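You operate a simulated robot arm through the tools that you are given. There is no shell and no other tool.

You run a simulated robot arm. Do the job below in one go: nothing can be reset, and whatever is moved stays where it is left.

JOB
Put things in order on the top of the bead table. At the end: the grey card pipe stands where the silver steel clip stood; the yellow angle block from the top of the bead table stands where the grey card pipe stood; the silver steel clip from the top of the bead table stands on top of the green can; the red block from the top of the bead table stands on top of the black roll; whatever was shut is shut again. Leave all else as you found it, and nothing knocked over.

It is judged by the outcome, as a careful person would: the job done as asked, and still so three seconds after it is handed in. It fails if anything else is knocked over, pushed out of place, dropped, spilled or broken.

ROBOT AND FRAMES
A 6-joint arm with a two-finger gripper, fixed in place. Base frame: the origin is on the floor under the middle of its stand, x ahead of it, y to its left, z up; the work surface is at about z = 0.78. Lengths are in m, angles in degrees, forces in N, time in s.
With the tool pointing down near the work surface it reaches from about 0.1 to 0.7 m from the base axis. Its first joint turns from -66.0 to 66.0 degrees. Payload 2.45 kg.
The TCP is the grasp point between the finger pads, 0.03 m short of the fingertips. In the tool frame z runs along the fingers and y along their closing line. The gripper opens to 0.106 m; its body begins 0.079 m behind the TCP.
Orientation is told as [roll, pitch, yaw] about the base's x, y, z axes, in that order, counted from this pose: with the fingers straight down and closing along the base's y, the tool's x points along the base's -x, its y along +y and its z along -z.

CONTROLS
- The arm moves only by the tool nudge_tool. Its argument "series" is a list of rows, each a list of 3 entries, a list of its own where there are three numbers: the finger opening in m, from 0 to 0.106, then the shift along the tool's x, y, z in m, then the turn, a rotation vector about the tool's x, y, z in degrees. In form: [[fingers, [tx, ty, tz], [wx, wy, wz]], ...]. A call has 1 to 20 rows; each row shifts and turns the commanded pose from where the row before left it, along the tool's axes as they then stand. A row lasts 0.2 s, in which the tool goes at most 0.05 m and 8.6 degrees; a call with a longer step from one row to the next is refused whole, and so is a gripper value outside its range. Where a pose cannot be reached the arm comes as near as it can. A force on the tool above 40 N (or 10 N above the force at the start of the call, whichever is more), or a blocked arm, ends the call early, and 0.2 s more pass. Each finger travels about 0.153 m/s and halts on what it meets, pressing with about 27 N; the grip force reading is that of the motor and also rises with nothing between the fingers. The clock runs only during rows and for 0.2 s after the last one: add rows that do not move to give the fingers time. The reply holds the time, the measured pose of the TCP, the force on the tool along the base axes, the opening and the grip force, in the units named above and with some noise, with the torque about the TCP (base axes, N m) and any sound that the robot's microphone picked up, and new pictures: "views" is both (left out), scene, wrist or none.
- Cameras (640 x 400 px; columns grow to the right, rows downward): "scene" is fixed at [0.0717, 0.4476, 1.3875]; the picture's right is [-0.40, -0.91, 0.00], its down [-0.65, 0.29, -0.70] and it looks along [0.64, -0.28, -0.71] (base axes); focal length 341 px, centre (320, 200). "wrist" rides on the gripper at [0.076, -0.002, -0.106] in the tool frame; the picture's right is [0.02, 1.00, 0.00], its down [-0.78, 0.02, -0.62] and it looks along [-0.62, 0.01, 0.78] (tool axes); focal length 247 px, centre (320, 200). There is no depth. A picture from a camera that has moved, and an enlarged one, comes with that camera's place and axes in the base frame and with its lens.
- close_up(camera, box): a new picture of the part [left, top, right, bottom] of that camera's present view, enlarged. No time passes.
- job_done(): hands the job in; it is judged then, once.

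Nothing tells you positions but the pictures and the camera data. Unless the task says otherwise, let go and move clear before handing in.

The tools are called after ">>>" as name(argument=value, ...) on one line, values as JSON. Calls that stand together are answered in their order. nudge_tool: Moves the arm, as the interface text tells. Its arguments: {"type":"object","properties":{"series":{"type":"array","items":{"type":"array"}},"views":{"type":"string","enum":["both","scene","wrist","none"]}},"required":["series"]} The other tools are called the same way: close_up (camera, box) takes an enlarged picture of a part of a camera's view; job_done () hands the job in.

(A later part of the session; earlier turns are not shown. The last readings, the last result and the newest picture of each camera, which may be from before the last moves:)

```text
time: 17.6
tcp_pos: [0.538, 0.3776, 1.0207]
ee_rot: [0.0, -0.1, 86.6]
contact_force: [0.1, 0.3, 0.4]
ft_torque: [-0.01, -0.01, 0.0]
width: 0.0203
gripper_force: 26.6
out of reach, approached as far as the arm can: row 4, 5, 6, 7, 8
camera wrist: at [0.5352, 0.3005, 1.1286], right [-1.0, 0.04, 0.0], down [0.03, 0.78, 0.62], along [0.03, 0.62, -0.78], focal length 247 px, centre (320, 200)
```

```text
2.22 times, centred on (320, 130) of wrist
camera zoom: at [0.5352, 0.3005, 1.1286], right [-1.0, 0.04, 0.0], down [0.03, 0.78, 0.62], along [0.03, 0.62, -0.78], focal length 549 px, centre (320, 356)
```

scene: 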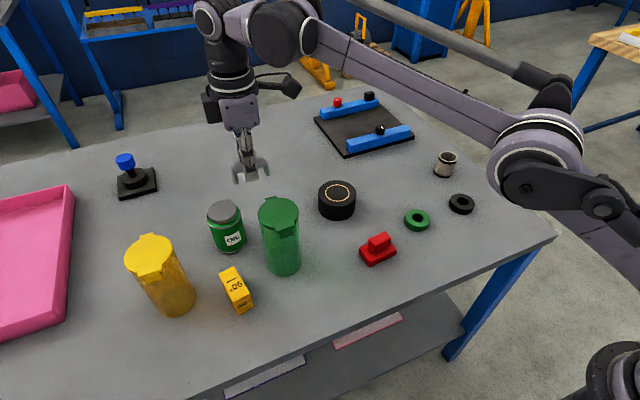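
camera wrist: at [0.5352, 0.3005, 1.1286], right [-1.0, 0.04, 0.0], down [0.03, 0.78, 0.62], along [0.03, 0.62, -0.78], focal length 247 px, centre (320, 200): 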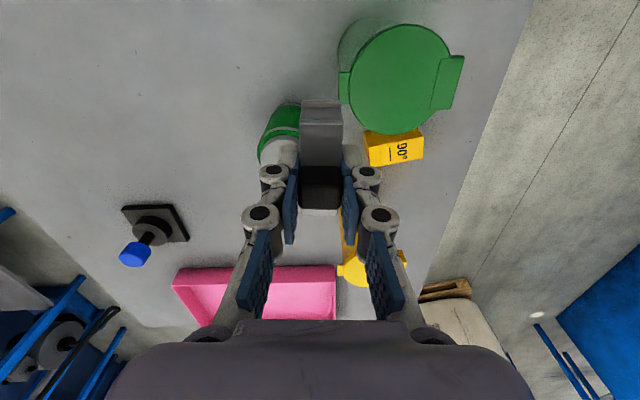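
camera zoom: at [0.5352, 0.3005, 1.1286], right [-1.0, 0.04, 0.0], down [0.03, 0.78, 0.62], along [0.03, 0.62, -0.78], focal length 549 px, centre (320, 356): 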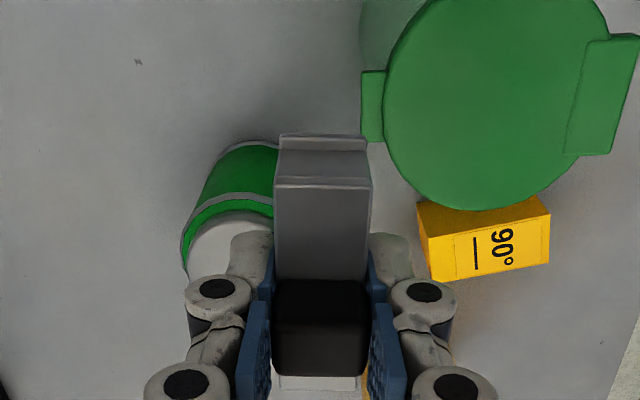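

The OIL can is about 0.73 m out, beyond reach with the tool pointing straight down. Before going further I'll look closely at both green containers, to be sure which one is the "green can" and how well the clip would sit on each.

>>> close_up(camera="scene", box=[250, 190, 314, 280])

>>> close_up(camera="scene", box=[115, 225, 205, 325])

>>> close_up(camera="scene", box=[200, 192, 250, 232])

>>> close_up(camera="wrist", box=[320, 0, 480, 170])

```text
4.44 times, centred on (282, 235) of scene
camera zoom: at [0.0717, 0.4477, 1.3875], right [-0.4, -0.91, 0.0], down [-0.65, 0.29, -0.7], along [0.64, -0.28, -0.71], focal length 1514 px, centre (489, 44)
```

zoom: 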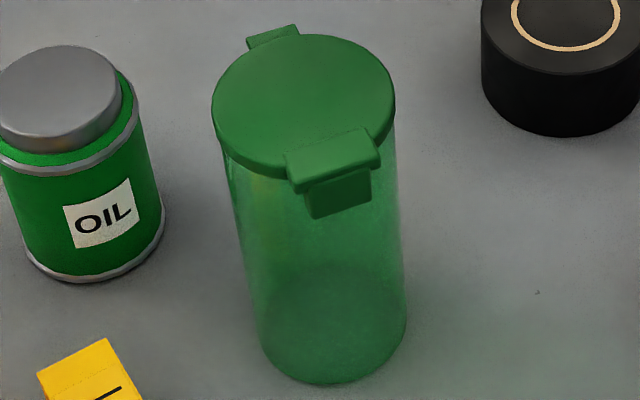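

```text
4.00 times, centred on (160, 275) of scene
camera zoom: at [0.0717, 0.4477, 1.3875], right [-0.4, -0.91, 0.0], down [-0.65, 0.29, -0.7], along [0.64, -0.28, -0.71], focal length 1362 px, centre (960, -100)
```

zoom: 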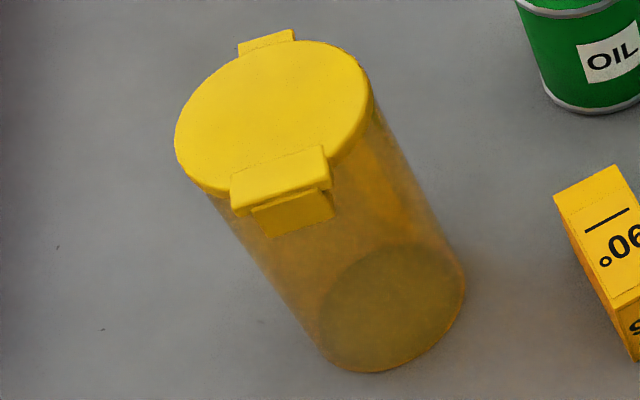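

```text
10.00 times, centred on (225, 212) of scene
camera zoom: at [0.0717, 0.4477, 1.3875], right [-0.4, -0.91, 0.0], down [-0.65, 0.29, -0.7], along [0.64, -0.28, -0.71], focal length 3406 px, centre (1270, 80)
```

zoom: 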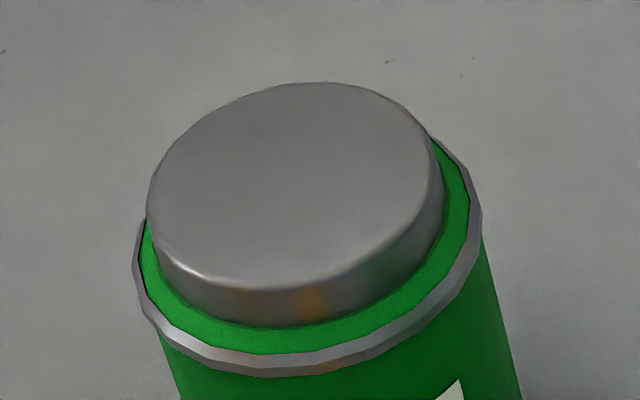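

```text
2.35 times, centred on (400, 85) of wrist
camera zoom: at [0.5352, 0.3005, 1.1286], right [-1.0, 0.04, 0.0], down [0.03, 0.78, 0.62], along [0.03, 0.62, -0.78], focal length 581 px, centre (132, 471)
```

zoom: 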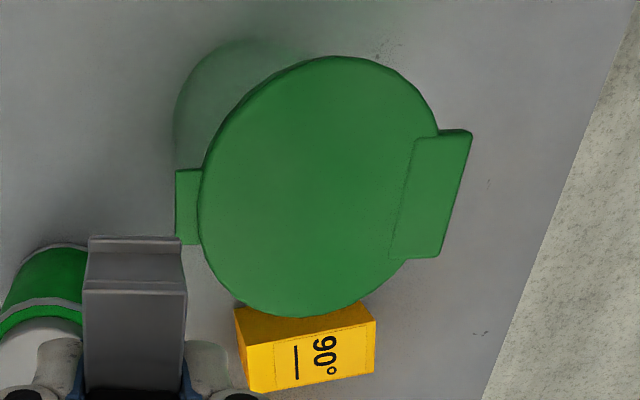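

The tall green and yellow pots are see-through flip-lid jars. The metal tin with seams and an OIL label is the green can, so that is where the clip goes. I'll lower toward it in steps to see how far the arm reaches at the lower height, staying well above everything.

>>> nudge_tool(series=[[0.0, [0, 0, 0.02], [0, 0, 0]], [0.0, [0, 0, 0.02], [0, 0, 0]], [0.0, [0, 0, 0.02], [0, 0, 0]], [0.0, [0, 0, 0], [0, 0, 0]]], views="scene")

```text
time: 18.6
tcp_pos: [0.537, 0.377, 0.9627]
ee_rot: [0.0, -0.1, 86.5]
contact_force: [-0.1, 0.1, -0.8]
ft_torque: [0.02, 0.0, -0.01]
width: 0.0206
gripper_force: 26.6
```

scene: 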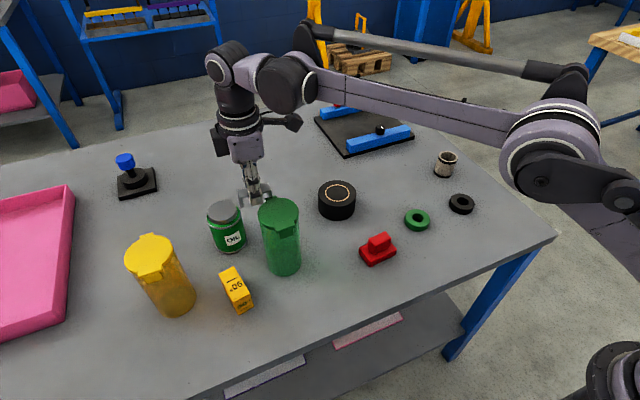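

The arm followed the descent and now sits at (0.537, 0.377, 0.963). At this height I'll push outward toward the can, moving away from the jar.

>>> nudge_tool(series=[[0.0, [-0.0171, -0.0095, 0], [0, 0, 0]], [0.0, [-0.0171, -0.0095, 0], [0, 0, 0]], [0.0, [-0.0171, -0.0095, 0], [0, 0, 0]], [0.0, [-0.0171, -0.0095, 0], [0, 0, 0]], [0.0, [0, 0, 0], [0, 0, 0]]], views="both")

>>> close_up(camera="scene", box=[190, 110, 310, 260])

```text
time: 19.8
tcp_pos: [0.5464, 0.4102, 0.9542]
ee_rot: [0.0, 0.1, 86.5]
contact_force: [-0.6, 0.4, -0.3]
ft_torque: [-0.06, -0.04, 0.03]
width: 0.0208
gripper_force: 27.4
out of reach, approached as far as the arm can: row 2, 3, 4
camera wrist: at [0.5434, 0.3331, 1.0614], right [-1.0, 0.04, 0.0], down [0.03, 0.78, 0.62], along [0.03, 0.62, -0.78], focal length 247 px, centre (320, 200)
```

scene: 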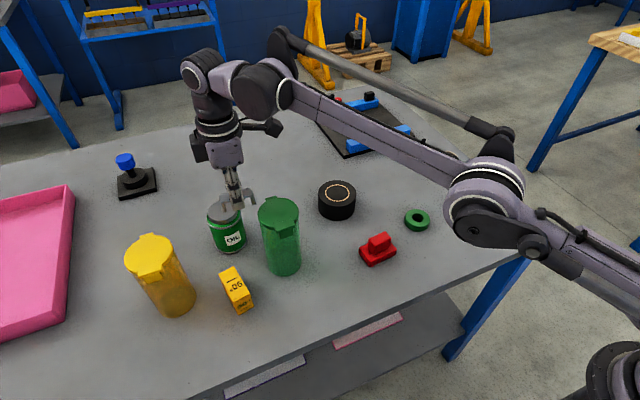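
wrist: 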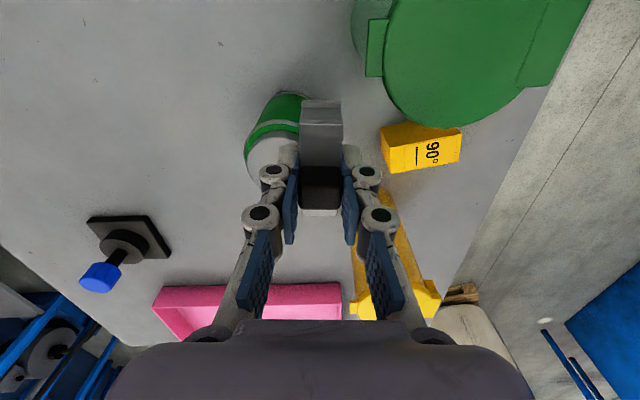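

```text
2.67 times, centred on (250, 185) of scene
camera zoom: at [0.0717, 0.4477, 1.3875], right [-0.4, -0.91, 0.0], down [-0.65, 0.29, -0.7], along [0.64, -0.28, -0.71], focal length 908 px, centre (507, 240)
```

zoom: 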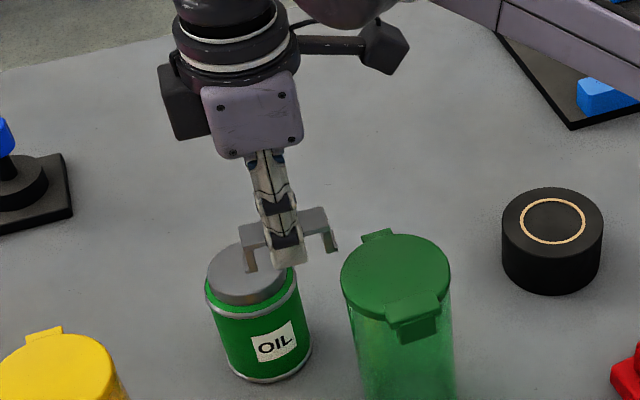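

Straight down, the arm gets only to about 0.68–0.70 m radius and the can is at 0.728 m. A tilt of about 12° outward closes that gap. I'll set the clip down on a free spot near (0.59, 0.31), turn so its long side points radially, and grip it again with the tilt, so it is level when placed.

>>> nudge_tool(series=[[0.0, [0.019, -0.0162, 0], [0, 0, 0]], [0.0, [0.0291, -0.0158, 0], [0, 0, 0]], [0.0, [0.0246, -0.0088, 0], [0, 0, 0]], [0.0, [0.0246, -0.0088, 0], [0, 0, 0]], [0.0, [0, 0, 0], [0, 0, 8.18]], [0.0, [0, 0, 0], [0, 0, 8.18]], [0.0, [0, 0, 0], [0, 0, 8.18]], [0.0, [0, 0, 0], [0, 0, 8.18]], [0.0, [0, 0, 0], [0, 0, 8.18]], [0.0, [0, 0, 0], [0, 0, 8.18]], [0.0, [0, 0, 0.03], [0, 0, 0]], [0.0, [0, 0, 0.03], [0, 0, 0]], [0.0, [0, 0, 0.03], [0, 0, 0]], [0.0, [0, 0, 0.02], [0, 0, 0]], [0.0, [0, 0, 0], [0, 0, 0]]], views="both")

>>> close_up(camera="scene", box=[220, 110, 340, 230])

>>> close_up(camera="wrist", box=[220, 80, 420, 220])

```text
time: 23.0
tcp_pos: [0.6138, 0.3215, 0.8521]
ee_rot: [0.1, 0.0, 37.5]
contact_force: [0.8, 0.6, -0.3]
ft_torque: [0.01, 0.0, 0.02]
width: 0.0204
gripper_force: 27.0
out of reach, approached as far as the arm can: row 3, 4, 11, 12
camera wrist: at [0.554, 0.2728, 0.9589], right [-0.62, 0.78, 0.0], down [0.61, 0.49, 0.62], along [0.49, 0.39, -0.78], focal length 247 px, centre (320, 200)
```

scene: 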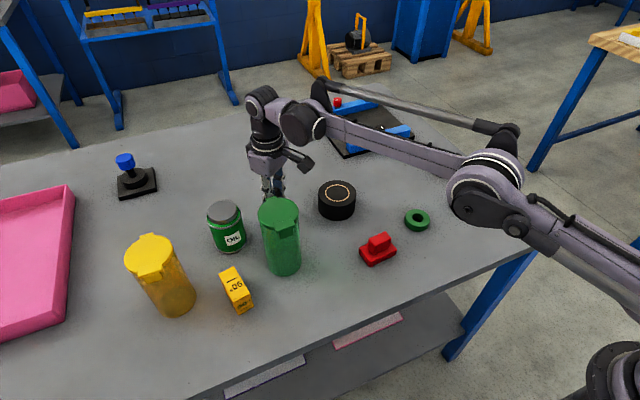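
wrist: 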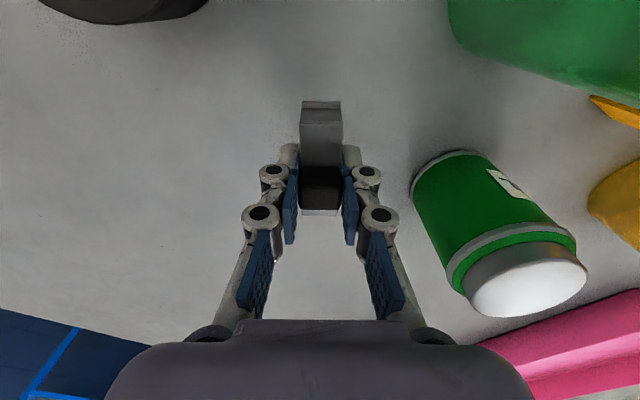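

```text
3.33 times, centred on (280, 170) of scene
camera zoom: at [0.0717, 0.4476, 1.3875], right [-0.4, -0.91, 0.0], down [-0.65, 0.29, -0.7], along [0.64, -0.28, -0.71], focal length 1135 px, centre (453, 300)
```

zoom: 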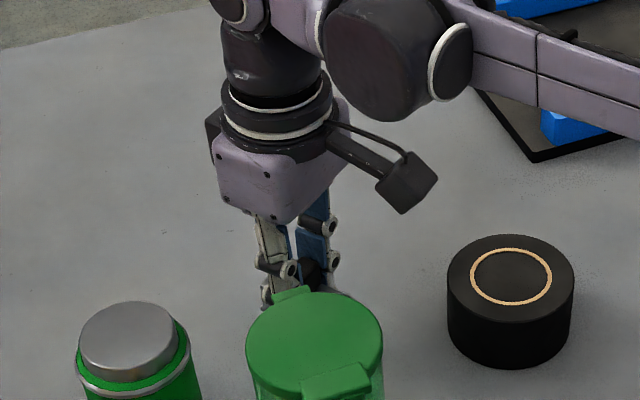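

```text
2.86 times, centred on (320, 150) of wrist
camera zoom: at [0.554, 0.2728, 0.9589], right [-0.62, 0.78, 0.0], down [0.61, 0.49, 0.62], along [0.49, 0.39, -0.78], focal length 706 px, centre (320, 343)
```

zoom: 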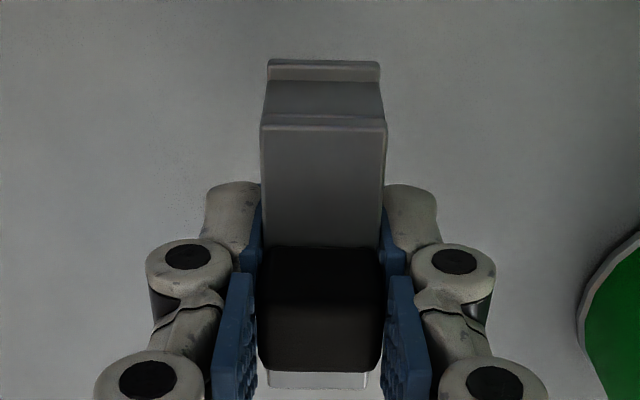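

The clip is now over a clear bit of table at (0.614, 0.322). I'll lower it gently until the feet touch.

>>> nudge_tool(series=[[0.0, [0, 0, 0.015], [0, 0, 0]], [0.0, [0, 0, 0.012], [0, 0, 0]], [0.0, [0, 0, 0.005], [0, 0, 0]], [0.0, [0, 0, 0.002], [0, 0, 0]], [0.0, [0, 0, 0], [0, 0, 0]]], views="wrist")

```text
time: 24.2
tcp_pos: [0.6127, 0.3205, 0.82]
ee_rot: [0.1, 0.1, 37.4]
contact_force: [-0.5, -0.3, -2.1]
ft_torque: [0.0, 0.02, 0.01]
width: 0.0202
gripper_force: 26.9
camera wrist: at [0.5528, 0.2723, 0.9253], right [-0.62, 0.78, 0.0], down [0.61, 0.49, 0.62], along [0.49, 0.39, -0.78], focal length 247 px, centre (320, 200)
```

wrist: 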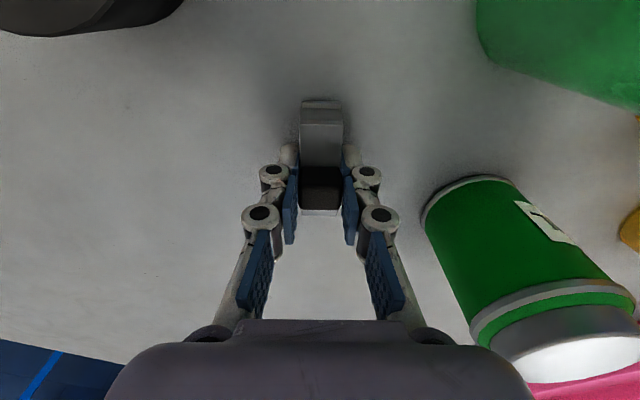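

No contact yet at z 0.820. I'll go down in 1–2 mm steps until the upward force shows.

>>> nudge_tool(series=[[0.0, [0, 0, 0.002], [0, 0, 0]], [0.0, [0, 0, 0], [0, 0, 0]]], views="none")

>>> nudge_tool(series=[[0.0, [0, 0, 0.0015], [0, 0, 0]], [0.0, [0, 0, 0], [0, 0, 0]]], views="none")

>>> nudge_tool(series=[[0.0, [0, 0, 0.001], [0, 0, 0]], [0.0, [0, 0, 0], [0, 0, 0]]], views="none")

```text
time: 24.8
tcp_pos: [0.6116, 0.3198, 0.8154]
ee_rot: [0.0, 0.0, 37.4]
contact_force: [0.6, -0.5, 0.3]
ft_torque: [-0.02, -0.01, 0.0]
width: 0.0204
gripper_force: 26.6
```

```text
time: 25.4
tcp_pos: [0.6127, 0.3196, 0.8159]
ee_rot: [0.0, -0.2, 37.4]
contact_force: [2.9, 0.6, 18.6]
ft_torque: [0.02, -0.04, 0.02]
width: 0.0205
gripper_force: 27.6
```

```text
time: 26.0
tcp_pos: [0.6123, 0.3196, 0.8139]
ee_rot: [0.0, 0.0, 37.5]
contact_force: [0.3, -0.4, 18.6]
ft_torque: [0.01, -0.01, -0.02]
width: 0.0205
gripper_force: 26.8
```

The feet rest on the table (upward force 18 N). I'll open, rise 3 mm, tilt 12° about the closing axis so the fingers point outward, and look.

>>> nudge_tool(series=[[0.024, [0, 0, -0.001], [0, 0, 0]], [0.045, [0, 0, 0], [0, 0, 0]], [0.045, [0, 0, -0.003], [0, 0, 0]], [0.045, [0, 0, 0], [0, -6, 0]], [0.045, [0, 0, 0], [0, -6, 0]], [0.045, [0, 0, 0], [0, 0, 0]]], views="both")

>>> close_up(camera="wrist", box=[220, 80, 420, 220])

>>> close_up(camera="scene", box=[220, 110, 340, 230])

```text
time: 27.4
tcp_pos: [0.6125, 0.32, 0.818]
ee_rot: [0.0, -12.1, 37.5]
contact_force: [-0.6, -0.3, -0.3]
ft_torque: [-0.01, 0.0, 0.05]
width: 0.0452
gripper_force: 0.0
camera wrist: at [0.5361, 0.2597, 0.906], right [-0.62, 0.78, 0.0], down [0.5, 0.4, 0.77], along [0.61, 0.48, -0.64], focal length 247 px, centre (320, 200)
```

scene: 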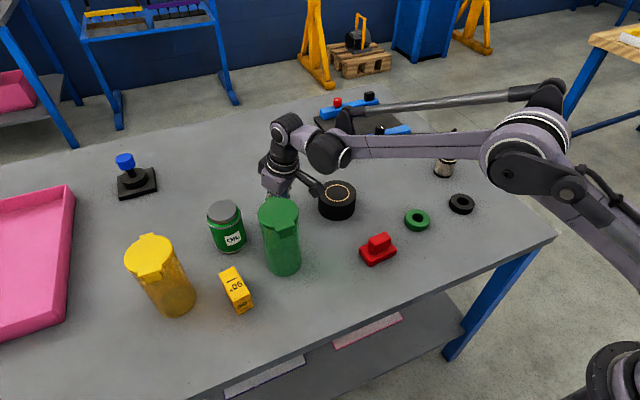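
wrist: 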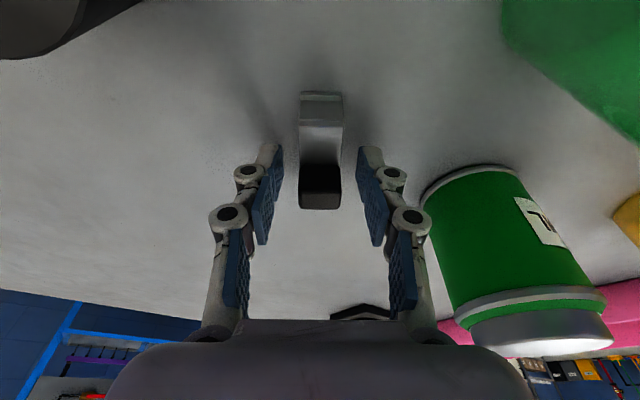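

```text
2.86 times, centred on (320, 150) of wrist
camera zoom: at [0.5361, 0.2597, 0.906], right [-0.62, 0.78, 0.0], down [0.5, 0.4, 0.77], along [0.61, 0.48, -0.64], focal length 706 px, centre (320, 343)
```

zoom: 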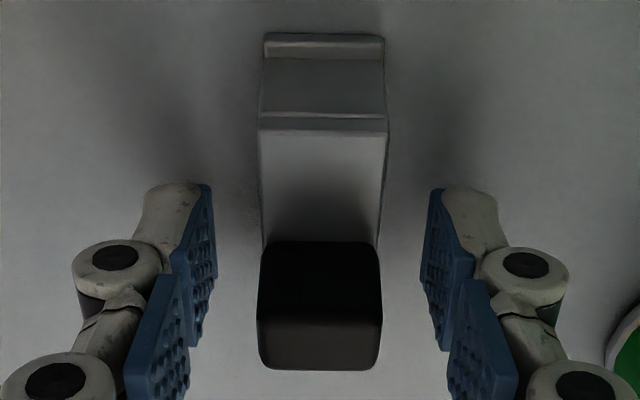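

```text
3.33 times, centred on (280, 170) of scene
camera zoom: at [0.0717, 0.4476, 1.3875], right [-0.4, -0.91, 0.0], down [-0.65, 0.29, -0.7], along [0.64, -0.28, -0.71], focal length 1135 px, centre (453, 300)
```

zoom: 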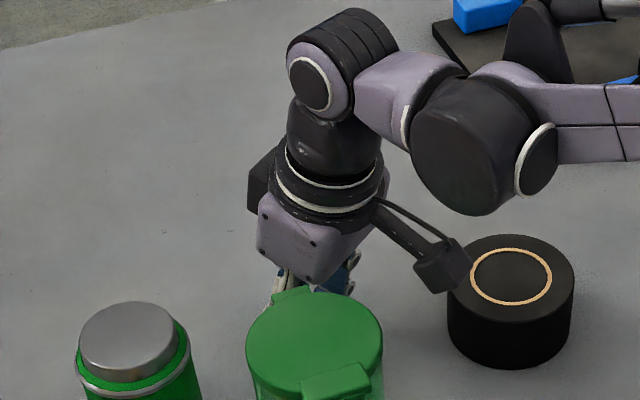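

The clip stands level between the tilted fingers. I'll close, then lift straight up in base z.

>>> nudge_tool(series=[[0.03, [0, 0, 0], [0, 0, 0]], [0.0, [0, 0, 0], [0, 0, 0]], [0.0, [0, 0, 0], [0, 0, 0]], [0.0, [0, 0, 0], [0, 0, 0]], [0.0, [0, 0, 0], [0, 0, 0]], [0.0, [-0.00104, 0, -0.0049], [0, 0, 0]], [0.0, [-0.00208, 0, -0.0098], [0, 0, 0]], [0.0, [-0.00208, 0, -0.0098], [0, 0, 0]], [0.0, [0, 0, 0], [0, 0, 0]]], views="both")

>>> close_up(camera="wrist", box=[220, 80, 420, 220])

```text
time: 29.4
tcp_pos: [0.6139, 0.3195, 0.8418]
ee_rot: [0.0, -12.0, 37.5]
contact_force: [-0.3, 1.1, -1.0]
ft_torque: [0.0, 0.01, -0.01]
width: 0.0204
gripper_force: 27.0
camera wrist: at [0.5365, 0.2595, 0.9317], right [-0.62, 0.78, 0.0], down [0.5, 0.4, 0.77], along [0.6, 0.48, -0.64], focal length 247 px, centre (320, 200)
```

scene: 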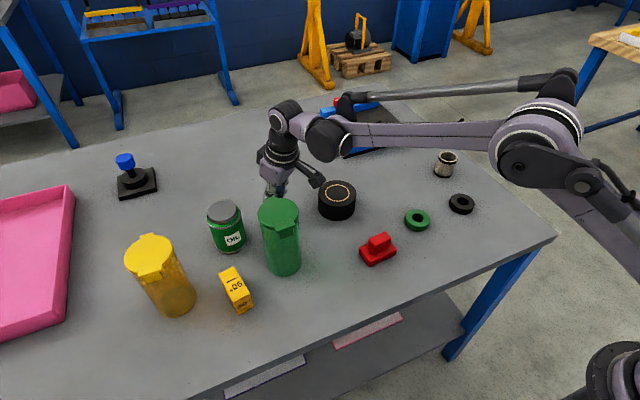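
wrist: 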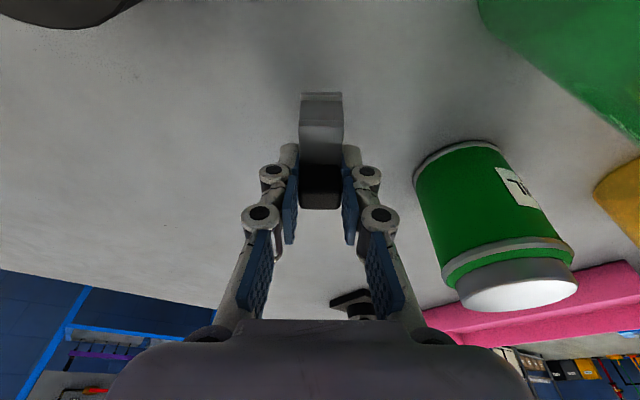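

```text
2.86 times, centred on (320, 150) of wrist
camera zoom: at [0.5365, 0.2595, 0.9317], right [-0.62, 0.78, 0.0], down [0.5, 0.4, 0.77], along [0.6, 0.48, -0.64], focal length 706 px, centre (320, 343)
```

zoom: 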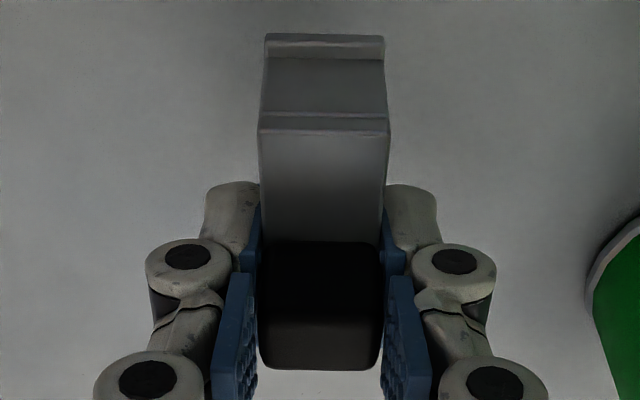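

The clip is lifted and level, with the tool tilted 12°. Before the carry I'll zoom in on the can from both cameras to fix its centre and lid height.

>>> close_up(camera="wrist", box=[405, 130, 595, 330])

>>> close_up(camera="scene", box=[196, 190, 256, 260])

>>> nudge_tool(series=[[0.0, [0, 0, 0], [0, 0, 0]]], views="none")

```text
2.00 times, centred on (500, 230) of wrist
camera zoom: at [0.5365, 0.2595, 0.9317], right [-0.62, 0.78, 0.0], down [0.5, 0.4, 0.77], along [0.6, 0.48, -0.64], focal length 494 px, centre (-40, 140)
```

zoom: 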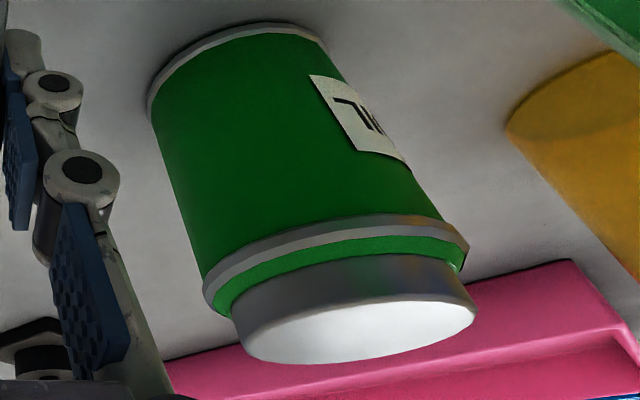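

```text
5.71 times, centred on (226, 225) of scene
camera zoom: at [0.0717, 0.4477, 1.3875], right [-0.4, -0.91, 0.0], down [-0.65, 0.29, -0.7], along [0.64, -0.28, -0.71], focal length 1946 px, centre (857, 57)
```

zoom: 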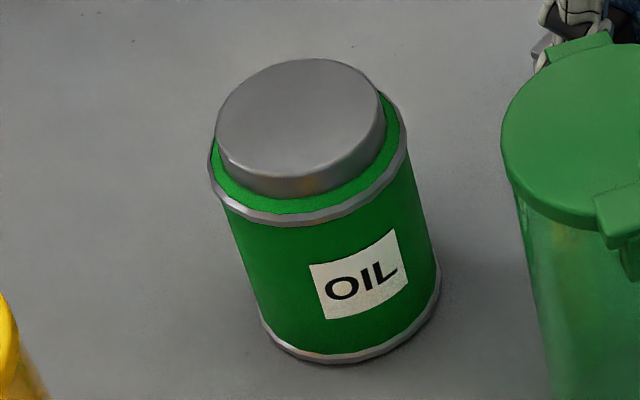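

```text
time: 29.8
tcp_pos: [0.6116, 0.3196, 0.843]
ee_rot: [0.0, -12.1, 37.3]
contact_force: [-0.1, -0.3, -0.6]
ft_torque: [0.01, 0.01, 0.04]
width: 0.0204
gripper_force: 27.0
```

The can's centre comes out at (0.578, 0.442) with its lid at about z 0.882, consistent from both cameras. I'll raise the clip, carry it over the can, and check the alignment before lowering.

>>> nudge_tool(series=[[0.0, [-0.00832, 0, -0.0391], [0, 0, 0]], [0.0, [-0.00832, 0, -0.0391], [0, 0, 0]], [0.0, [-0.00832, 0, -0.0391], [0, 0, 0]], [0.0, [-0.0115, 0.0296, 0.00245], [0, 0, 0]], [0.0, [-0.0115, 0.0296, 0.00245], [0, 0, 0]], [0.0, [-0.0115, 0.0296, 0.00245], [0, 0, 0]], [0.0, [-0.0115, 0.0295, 0.00245], [0, 0, 0]], [0.0, [0, 0, 0], [0, 0, 0]]], views="both")

>>> close_up(camera="scene", box=[190, 140, 270, 240])

>>> close_up(camera="wrist", box=[220, 80, 420, 220])

```text
time: 31.6
tcp_pos: [0.5779, 0.4419, 0.9638]
ee_rot: [0.0, -12.0, 37.2]
contact_force: [-1.0, -0.5, -0.2]
ft_torque: [0.0, -0.02, 0.0]
width: 0.0209
gripper_force: 27.0
camera wrist: at [0.5022, 0.3814, 1.0512], right [-0.62, 0.78, 0.0], down [0.5, 0.4, 0.77], along [0.6, 0.48, -0.64], focal length 247 px, centre (320, 200)
```

scene: 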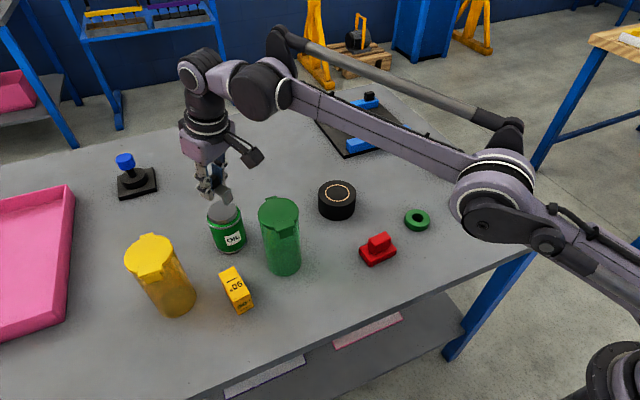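
wrist: 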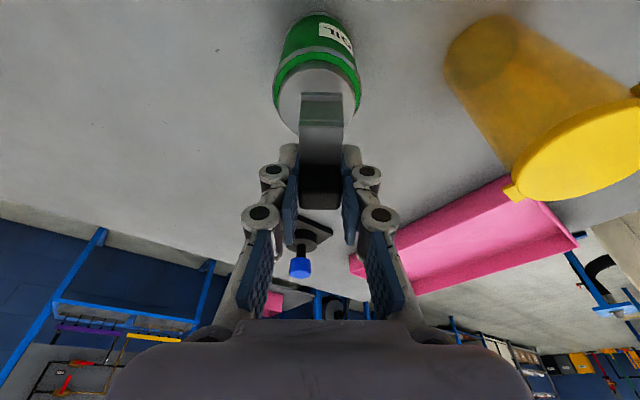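

```text
4.00 times, centred on (230, 190) of scene
camera zoom: at [0.0716, 0.4477, 1.3875], right [-0.4, -0.91, 0.0], down [-0.65, 0.29, -0.7], along [0.64, -0.28, -0.71], focal length 1362 px, centre (680, 240)
```

zoom: 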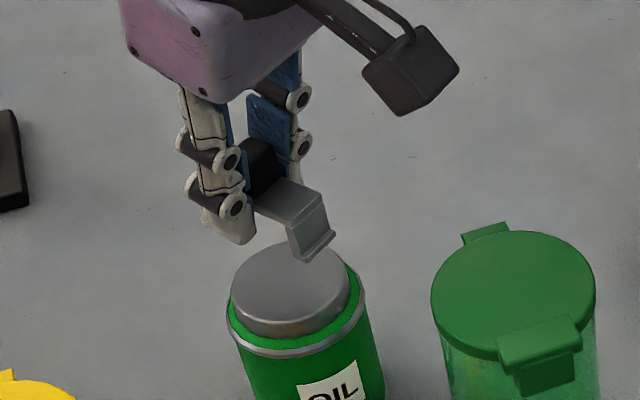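

```text
2.86 times, centred on (320, 150) of wrist
camera zoom: at [0.5022, 0.3814, 1.0512], right [-0.62, 0.78, 0.0], down [0.5, 0.4, 0.77], along [0.6, 0.48, -0.64], focal length 706 px, centre (320, 343)
```

zoom: 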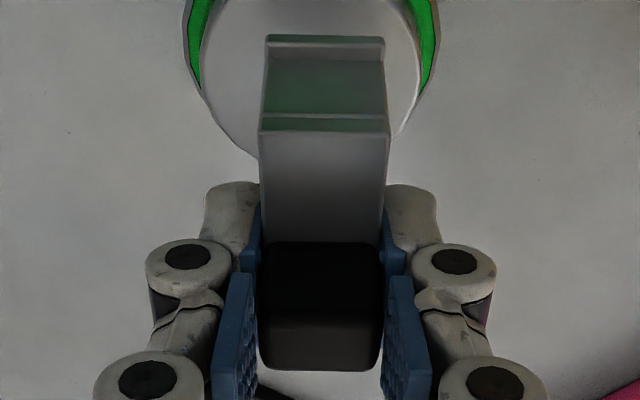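

The arm reaches the can now. I'll zoom the wrist view on the lid to compare its centre with the clip's.

>>> close_up(camera="wrist", box=[250, 0, 390, 150])

>>> nudge_tool(series=[[0.0, [0, 0, 0], [0, 0, 0]]], views="none")

>>> nudge_tool(series=[[0.0, [0, 0, 0], [0, 0, 0]]], views="none")

```text
2.67 times, centred on (320, 75) of wrist
camera zoom: at [0.5022, 0.3814, 1.0512], right [-0.62, 0.78, 0.0], down [0.5, 0.4, 0.77], along [0.6, 0.48, -0.64], focal length 659 px, centre (320, 533)
```

zoom: 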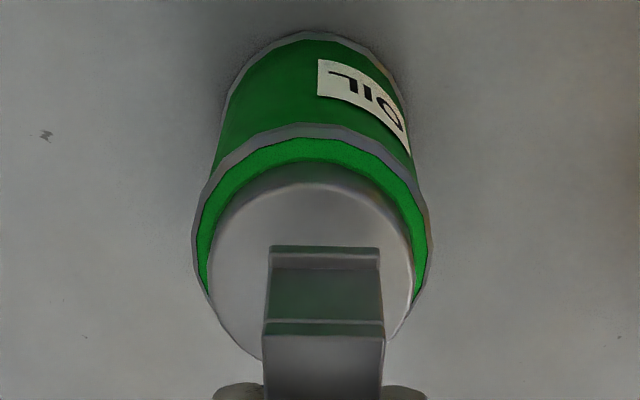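

```text
time: 32.0
tcp_pos: [0.5783, 0.4408, 0.9626]
ee_rot: [0.0, -11.9, 37.4]
contact_force: [-0.7, -0.5, -0.3]
ft_torque: [0.02, 0.01, 0.0]
width: 0.0208
gripper_force: 26.7
```

```text
time: 32.4
tcp_pos: [0.5779, 0.4416, 0.9632]
ee_rot: [0.1, -12.0, 37.4]
contact_force: [-0.5, -0.6, -0.5]
ft_torque: [-0.02, 0.0, 0.03]
width: 0.0206
gripper_force: 26.9
```

The wrist view suggests the lid centre is about 3 mm to the tool's -y side of the clip. I'll cross-check with a tighter scene zoom before correcting.

>>> close_up(camera="scene", box=[200, 165, 260, 225])

>>> close_up(camera="wrist", box=[285, 50, 361, 130])

```text
6.67 times, centred on (230, 195) of scene
camera zoom: at [0.0717, 0.4477, 1.3875], right [-0.4, -0.91, 0.0], down [-0.65, 0.29, -0.7], along [0.64, -0.28, -0.71], focal length 2270 px, centre (920, 233)
```

zoom: 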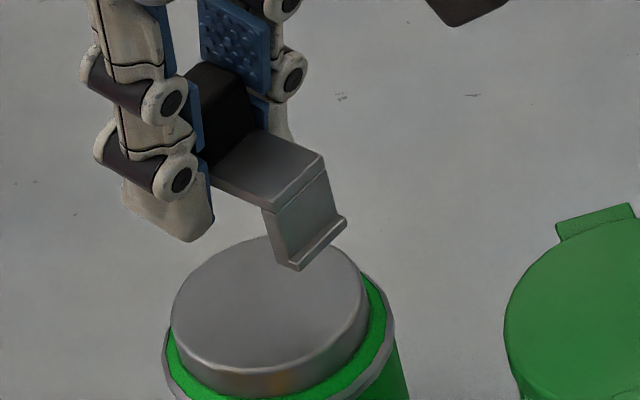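

```text
5.00 times, centred on (323, 90) of wrist
camera zoom: at [0.5022, 0.3812, 1.0513], right [-0.62, 0.78, 0.0], down [0.5, 0.4, 0.77], along [0.6, 0.48, -0.64], focal length 1235 px, centre (305, 750)
```

zoom: 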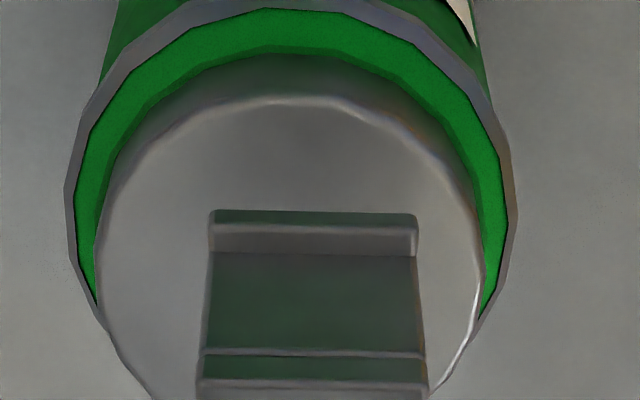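

Both views agree that the clip must shift about 3 mm sideways (tool -y) and about 1 mm outward. I'll correct that and lower to a few millimetres above the lid to compare directly.

>>> nudge_tool(series=[[0.0, [-0.001, -0.003, 0.0002], [0, 0, 0]], [0.0, [0.0036, 0, 0.0171], [0, 0, 0]], [0.0, [0.0036, 0, 0.0171], [0, 0, 0]], [0.0, [0, 0, 0], [0, 0, 0]]], views="both")

>>> close_up(camera="scene", box=[200, 170, 260, 230])

>>> close_up(camera="wrist", box=[270, 50, 376, 130])

```text
time: 33.4
tcp_pos: [0.5819, 0.4395, 0.9284]
ee_rot: [0.0, -12.0, 37.4]
contact_force: [-0.6, 0.3, 0.4]
ft_torque: [0.02, -0.01, 0.03]
width: 0.0204
gripper_force: 27.3
camera wrist: at [0.5061, 0.3802, 1.0166], right [-0.62, 0.78, 0.0], down [0.5, 0.4, 0.77], along [0.6, 0.48, -0.64], focal length 247 px, centre (320, 200)
```

scene: 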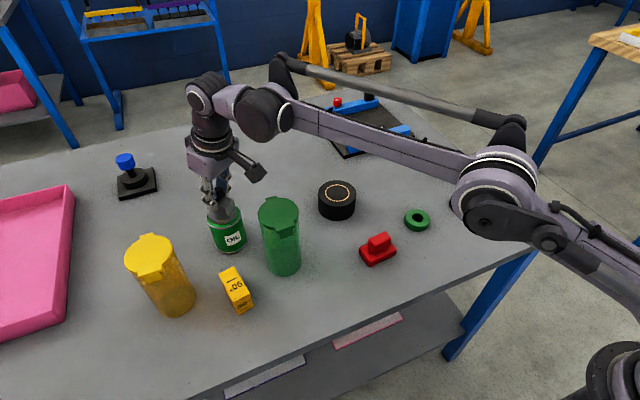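
wrist: 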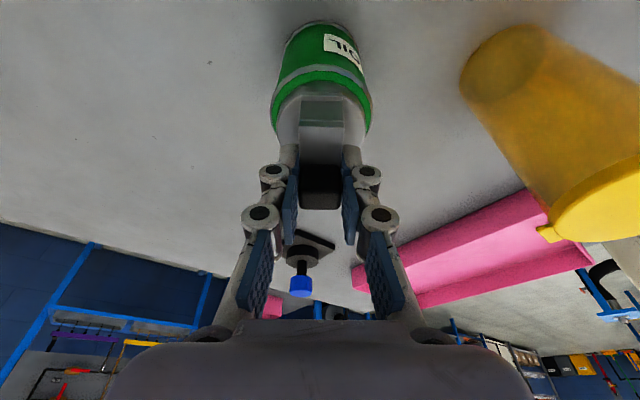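

```text
6.67 times, centred on (230, 200) of scene
camera zoom: at [0.0717, 0.4477, 1.3875], right [-0.4, -0.91, 0.0], down [-0.65, 0.29, -0.7], along [0.64, -0.28, -0.71], focal length 2270 px, centre (920, 200)
```

zoom: 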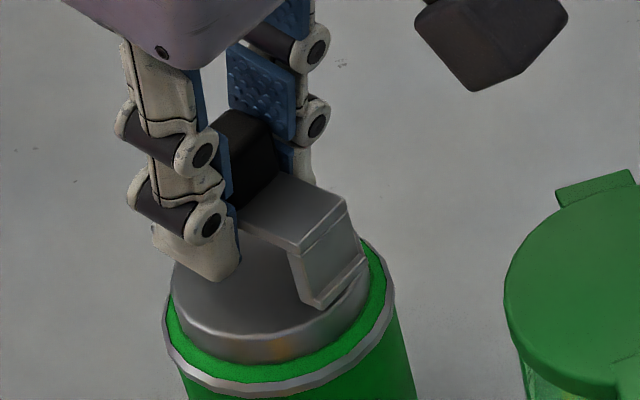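

```text
5.00 times, centred on (323, 90) of wrist
camera zoom: at [0.5061, 0.3802, 1.0166], right [-0.62, 0.78, 0.0], down [0.5, 0.4, 0.77], along [0.6, 0.48, -0.64], focal length 1235 px, centre (305, 750)
```

zoom: 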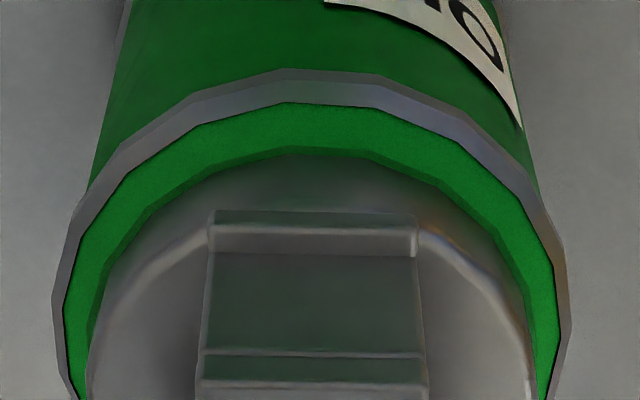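

Laterally they line up within about 0.5 mm. The two views differ by 1–3 mm in the outward direction, so I'll zoom further in on the near foot and lid edge to settle it.

>>> close_up(camera="scene", box=[216, 190, 246, 220])

>>> close_up(camera="wrist", box=[300, 80, 346, 110])

>>> nudge_tool(series=[[0.0, [0, 0, 0], [0, 0, 0]]], views="none")

```text
13.33 times, centred on (231, 205) of scene
camera zoom: at [0.0717, 0.4477, 1.3875], right [-0.4, -0.91, 0.0], down [-0.65, 0.29, -0.7], along [0.64, -0.28, -0.71], focal length 4541 px, centre (1507, 133)
```

zoom: 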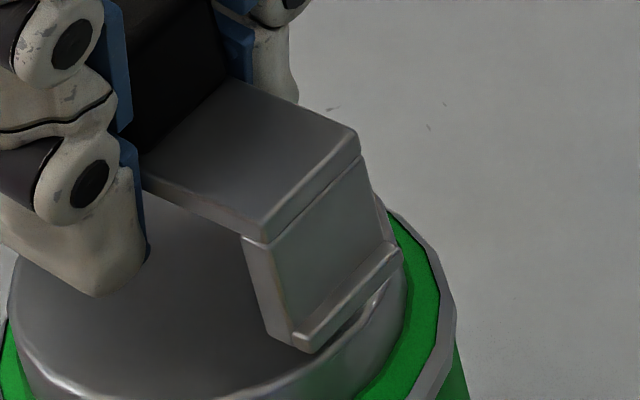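

```text
13.33 times, centred on (323, 95) of wrist
camera zoom: at [0.5061, 0.3802, 1.0166], right [-0.62, 0.78, 0.0], down [0.5, 0.4, 0.77], along [0.6, 0.48, -0.64], focal length 3293 px, centre (280, 1600)
```

zoom: 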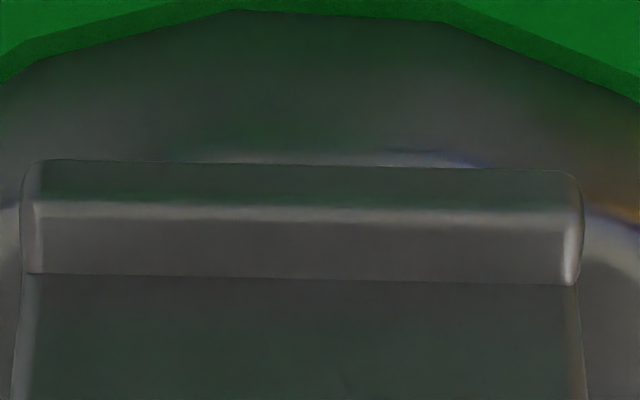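

```text
time: 33.8
tcp_pos: [0.5817, 0.4412, 0.9284]
ee_rot: [0.0, -12.0, 37.3]
contact_force: [-1.2, -0.9, -0.6]
ft_torque: [-0.01, 0.01, -0.03]
width: 0.0207
gripper_force: 26.7
```

The finer zooms agree: the clip is centred on the lid within about 1 mm. I'll shift it 1 mm inward and lower it in small steps until the feet touch.

>>> nudge_tool(series=[[0.0, [0.001, 0, -0.0002], [0, 0, 0]], [0.0, [0.00062, 0, 0.00293], [0, 0, 0]], [0.0, [0.00042, 0, 0.00196], [0, 0, 0]], [0.0, [0.00021, 0, 0.00098], [0, 0, 0]], [0.0, [0, 0, 0], [0, 0, 0]]], views="none")

>>> nudge_tool(series=[[0.0, [0.00021, 0, 0.00098], [0, 0, 0]], [0.0, [0, 0, 0], [0, 0, 0]]], views="none")

```text
time: 35.0
tcp_pos: [0.5801, 0.4391, 0.9222]
ee_rot: [-0.1, -12.1, 37.4]
contact_force: [-0.3, 0.2, -0.5]
ft_torque: [0.02, 0.0, 0.0]
width: 0.0207
gripper_force: 27.4
```

```text
time: 35.6
tcp_pos: [0.5798, 0.4394, 0.9211]
ee_rot: [0.0, -12.1, 37.4]
contact_force: [1.1, 1.1, 9.8]
ft_torque: [-0.06, 0.0, -0.01]
width: 0.0208
gripper_force: 27.0
```

Contact: 9.8 N upward at TCP z 0.921. I'll inspect the seating from both cameras before letting go.

>>> close_up(camera="scene", box=[214, 190, 250, 226])

>>> nudge_tool(series=[[0.0, [0, 0, 0], [0, 0, 0]]], views="wrist")

>>> close_up(camera="wrist", box=[270, 60, 376, 130])

```text
11.11 times, centred on (232, 208) of scene
camera zoom: at [0.0715, 0.4475, 1.3876], right [-0.4, -0.91, 0.0], down [-0.65, 0.29, -0.7], along [0.64, -0.28, -0.71], focal length 3784 px, centre (1298, 111)
```

zoom: 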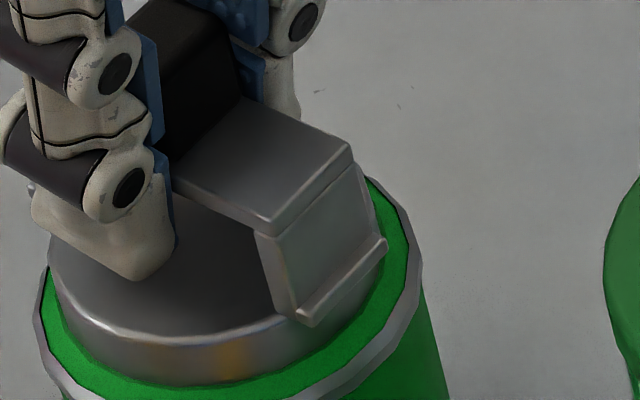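

```text
time: 36.0
tcp_pos: [0.5789, 0.4405, 0.9214]
ee_rot: [0.0, -12.1, 37.4]
contact_force: [1.6, 0.5, 13.7]
ft_torque: [0.02, 0.0, 0.0]
width: 0.0204
gripper_force: 26.8
camera wrist: at [0.504, 0.3799, 1.0099], right [-0.62, 0.78, 0.0], down [0.49, 0.4, 0.77], along [0.61, 0.48, -0.64], focal length 247 px, centre (320, 200)
```

wrist: 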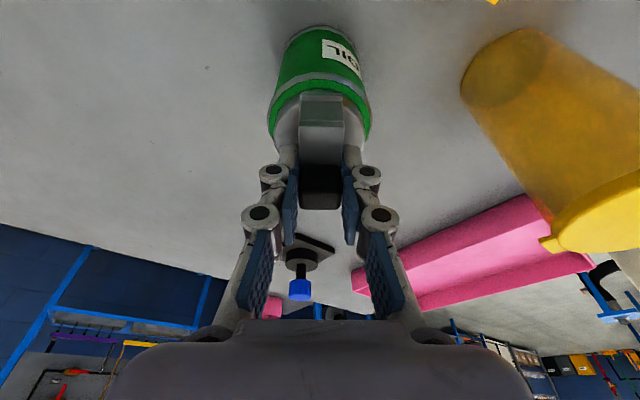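

```text
5.71 times, centred on (323, 95) of wrist
camera zoom: at [0.504, 0.3799, 1.0099], right [-0.62, 0.78, 0.0], down [0.49, 0.4, 0.77], along [0.61, 0.48, -0.64], focal length 1411 px, centre (303, 800)
```

zoom: 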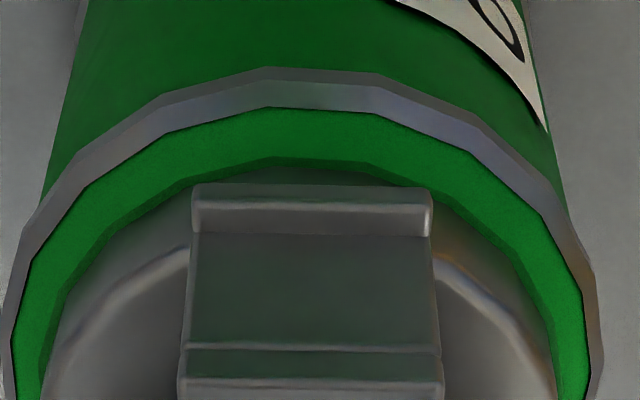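

The clip is within 1–2 mm of the lid's centre. I'll lift it slightly, nudge it 1.2 mm inward to centre it better, and set it down again.

>>> nudge_tool(series=[[0.0, [-0.00052, 0, -0.00245], [0, 0, 0]], [0.0, [0.0012, -0.0005, -0.00025], [0, 0, 0]], [0.0, [0, 0, 0], [0, 0, 0]], [0.0, [0.0003, 0, 0.00147], [0, 0, 0]], [0.0, [0.00018, 0, 0.0008], [0, 0, 0]], [0.0, [0, 0, 0], [0, 0, 0]]], views="wrist")

>>> close_up(camera="wrist", box=[270, 60, 376, 130])

>>> close_up(camera="scene", box=[214, 190, 250, 226])

```text
time: 37.4
tcp_pos: [0.5788, 0.44, 0.9209]
ee_rot: [0.0, -12.1, 37.4]
contact_force: [-0.7, 0.8, 9.0]
ft_torque: [-0.03, 0.02, -0.02]
width: 0.0208
gripper_force: 26.5
camera wrist: at [0.5034, 0.3787, 1.0099], right [-0.62, 0.78, 0.0], down [0.49, 0.4, 0.77], along [0.61, 0.48, -0.64], focal length 247 px, centre (320, 200)
```

wrist: 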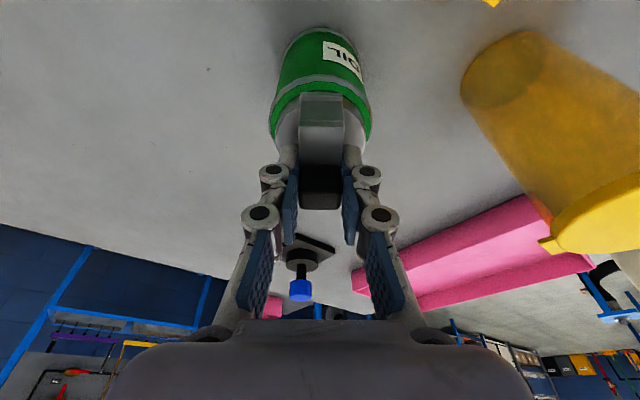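

```text
5.71 times, centred on (323, 95) of wrist
camera zoom: at [0.5034, 0.3787, 1.0099], right [-0.62, 0.78, 0.0], down [0.49, 0.4, 0.77], along [0.61, 0.48, -0.64], focal length 1411 px, centre (303, 800)
```

zoom: 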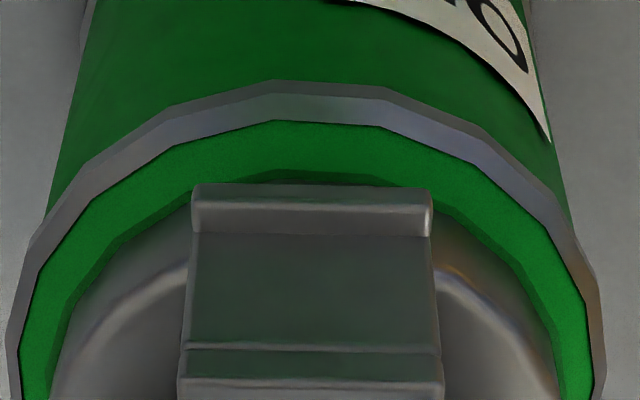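

```text
11.11 times, centred on (232, 208) of scene
camera zoom: at [0.0715, 0.4475, 1.3876], right [-0.4, -0.91, 0.0], down [-0.65, 0.29, -0.7], along [0.64, -0.28, -0.71], focal length 3784 px, centre (1298, 111)
```

zoom: 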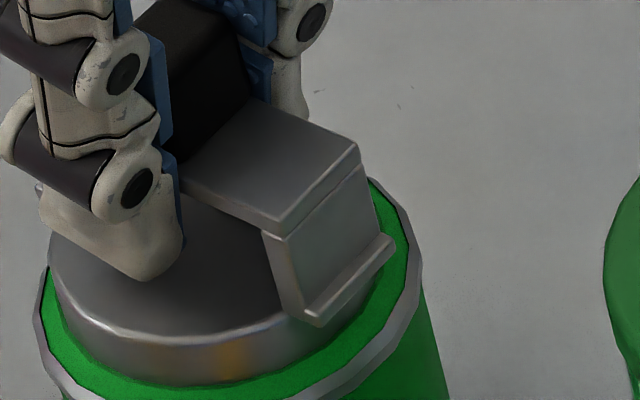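

The clip now sits centred on the lid within about a millimetre. I'll release gently and back out along the finger direction.

>>> nudge_tool(series=[[0.024, [0, 0, 0], [0, 0, 0]], [0.03, [0, 0, 0], [0, 0, 0]], [0.04, [0, 0, 0], [0, 0, 0]], [0.045, [0, 0, 0], [0, 0, 0]], [0.045, [0, 0, -0.01], [0, 0, 0]], [0.045, [0, 0, -0.03], [0, 0, 0]], [0.045, [0, 0, -0.04], [0, 0, 0]], [0.045, [0, 0, 0], [0, 0, 0]]], views="both")

>>> close_up(camera="scene", box=[200, 180, 260, 250])

>>> close_up(camera="wrist", box=[260, 20, 386, 150])

```text
time: 39.2
tcp_pos: [0.5678, 0.4275, 0.9997]
ee_rot: [0.1, -12.0, 37.3]
contact_force: [0.5, 0.0, 0.4]
ft_torque: [0.04, 0.05, -0.04]
width: 0.0451
gripper_force: 0.1
camera wrist: at [0.4917, 0.3677, 1.0884], right [-0.62, 0.78, 0.0], down [0.5, 0.4, 0.77], along [0.6, 0.48, -0.64], focal length 247 px, centre (320, 200)
```

scene: 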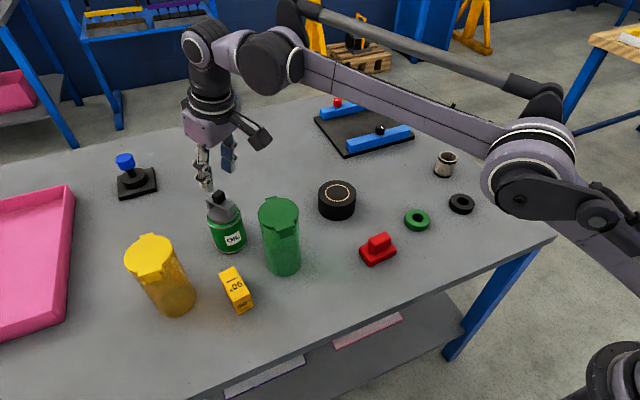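
wrist: 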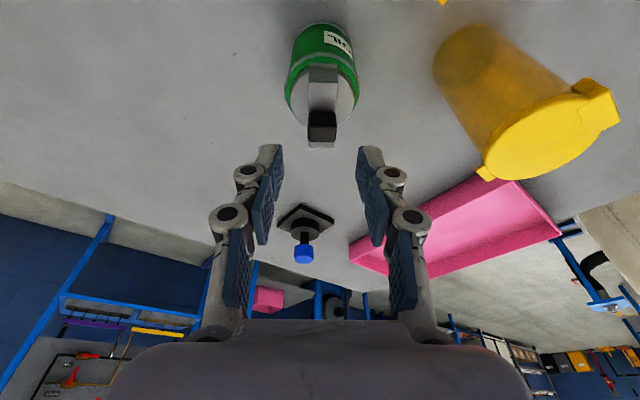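

```text
5.71 times, centred on (230, 215) of scene
camera zoom: at [0.0717, 0.4476, 1.3875], right [-0.4, -0.91, 0.0], down [-0.65, 0.29, -0.7], along [0.64, -0.28, -0.71], focal length 1946 px, centre (834, 114)
```

zoom: 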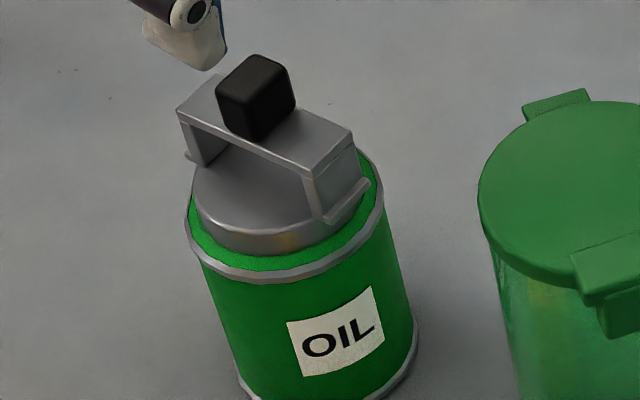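

```text
3.08 times, centred on (323, 85) of wrist
camera zoom: at [0.4917, 0.3677, 1.0884], right [-0.62, 0.78, 0.0], down [0.5, 0.4, 0.77], along [0.6, 0.48, -0.64], focal length 760 px, centre (311, 554)
```

zoom: 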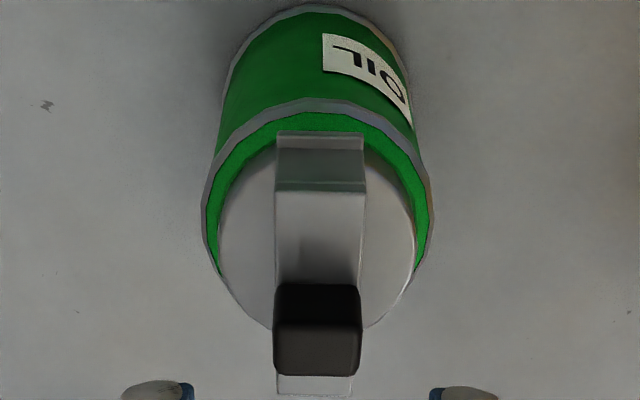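

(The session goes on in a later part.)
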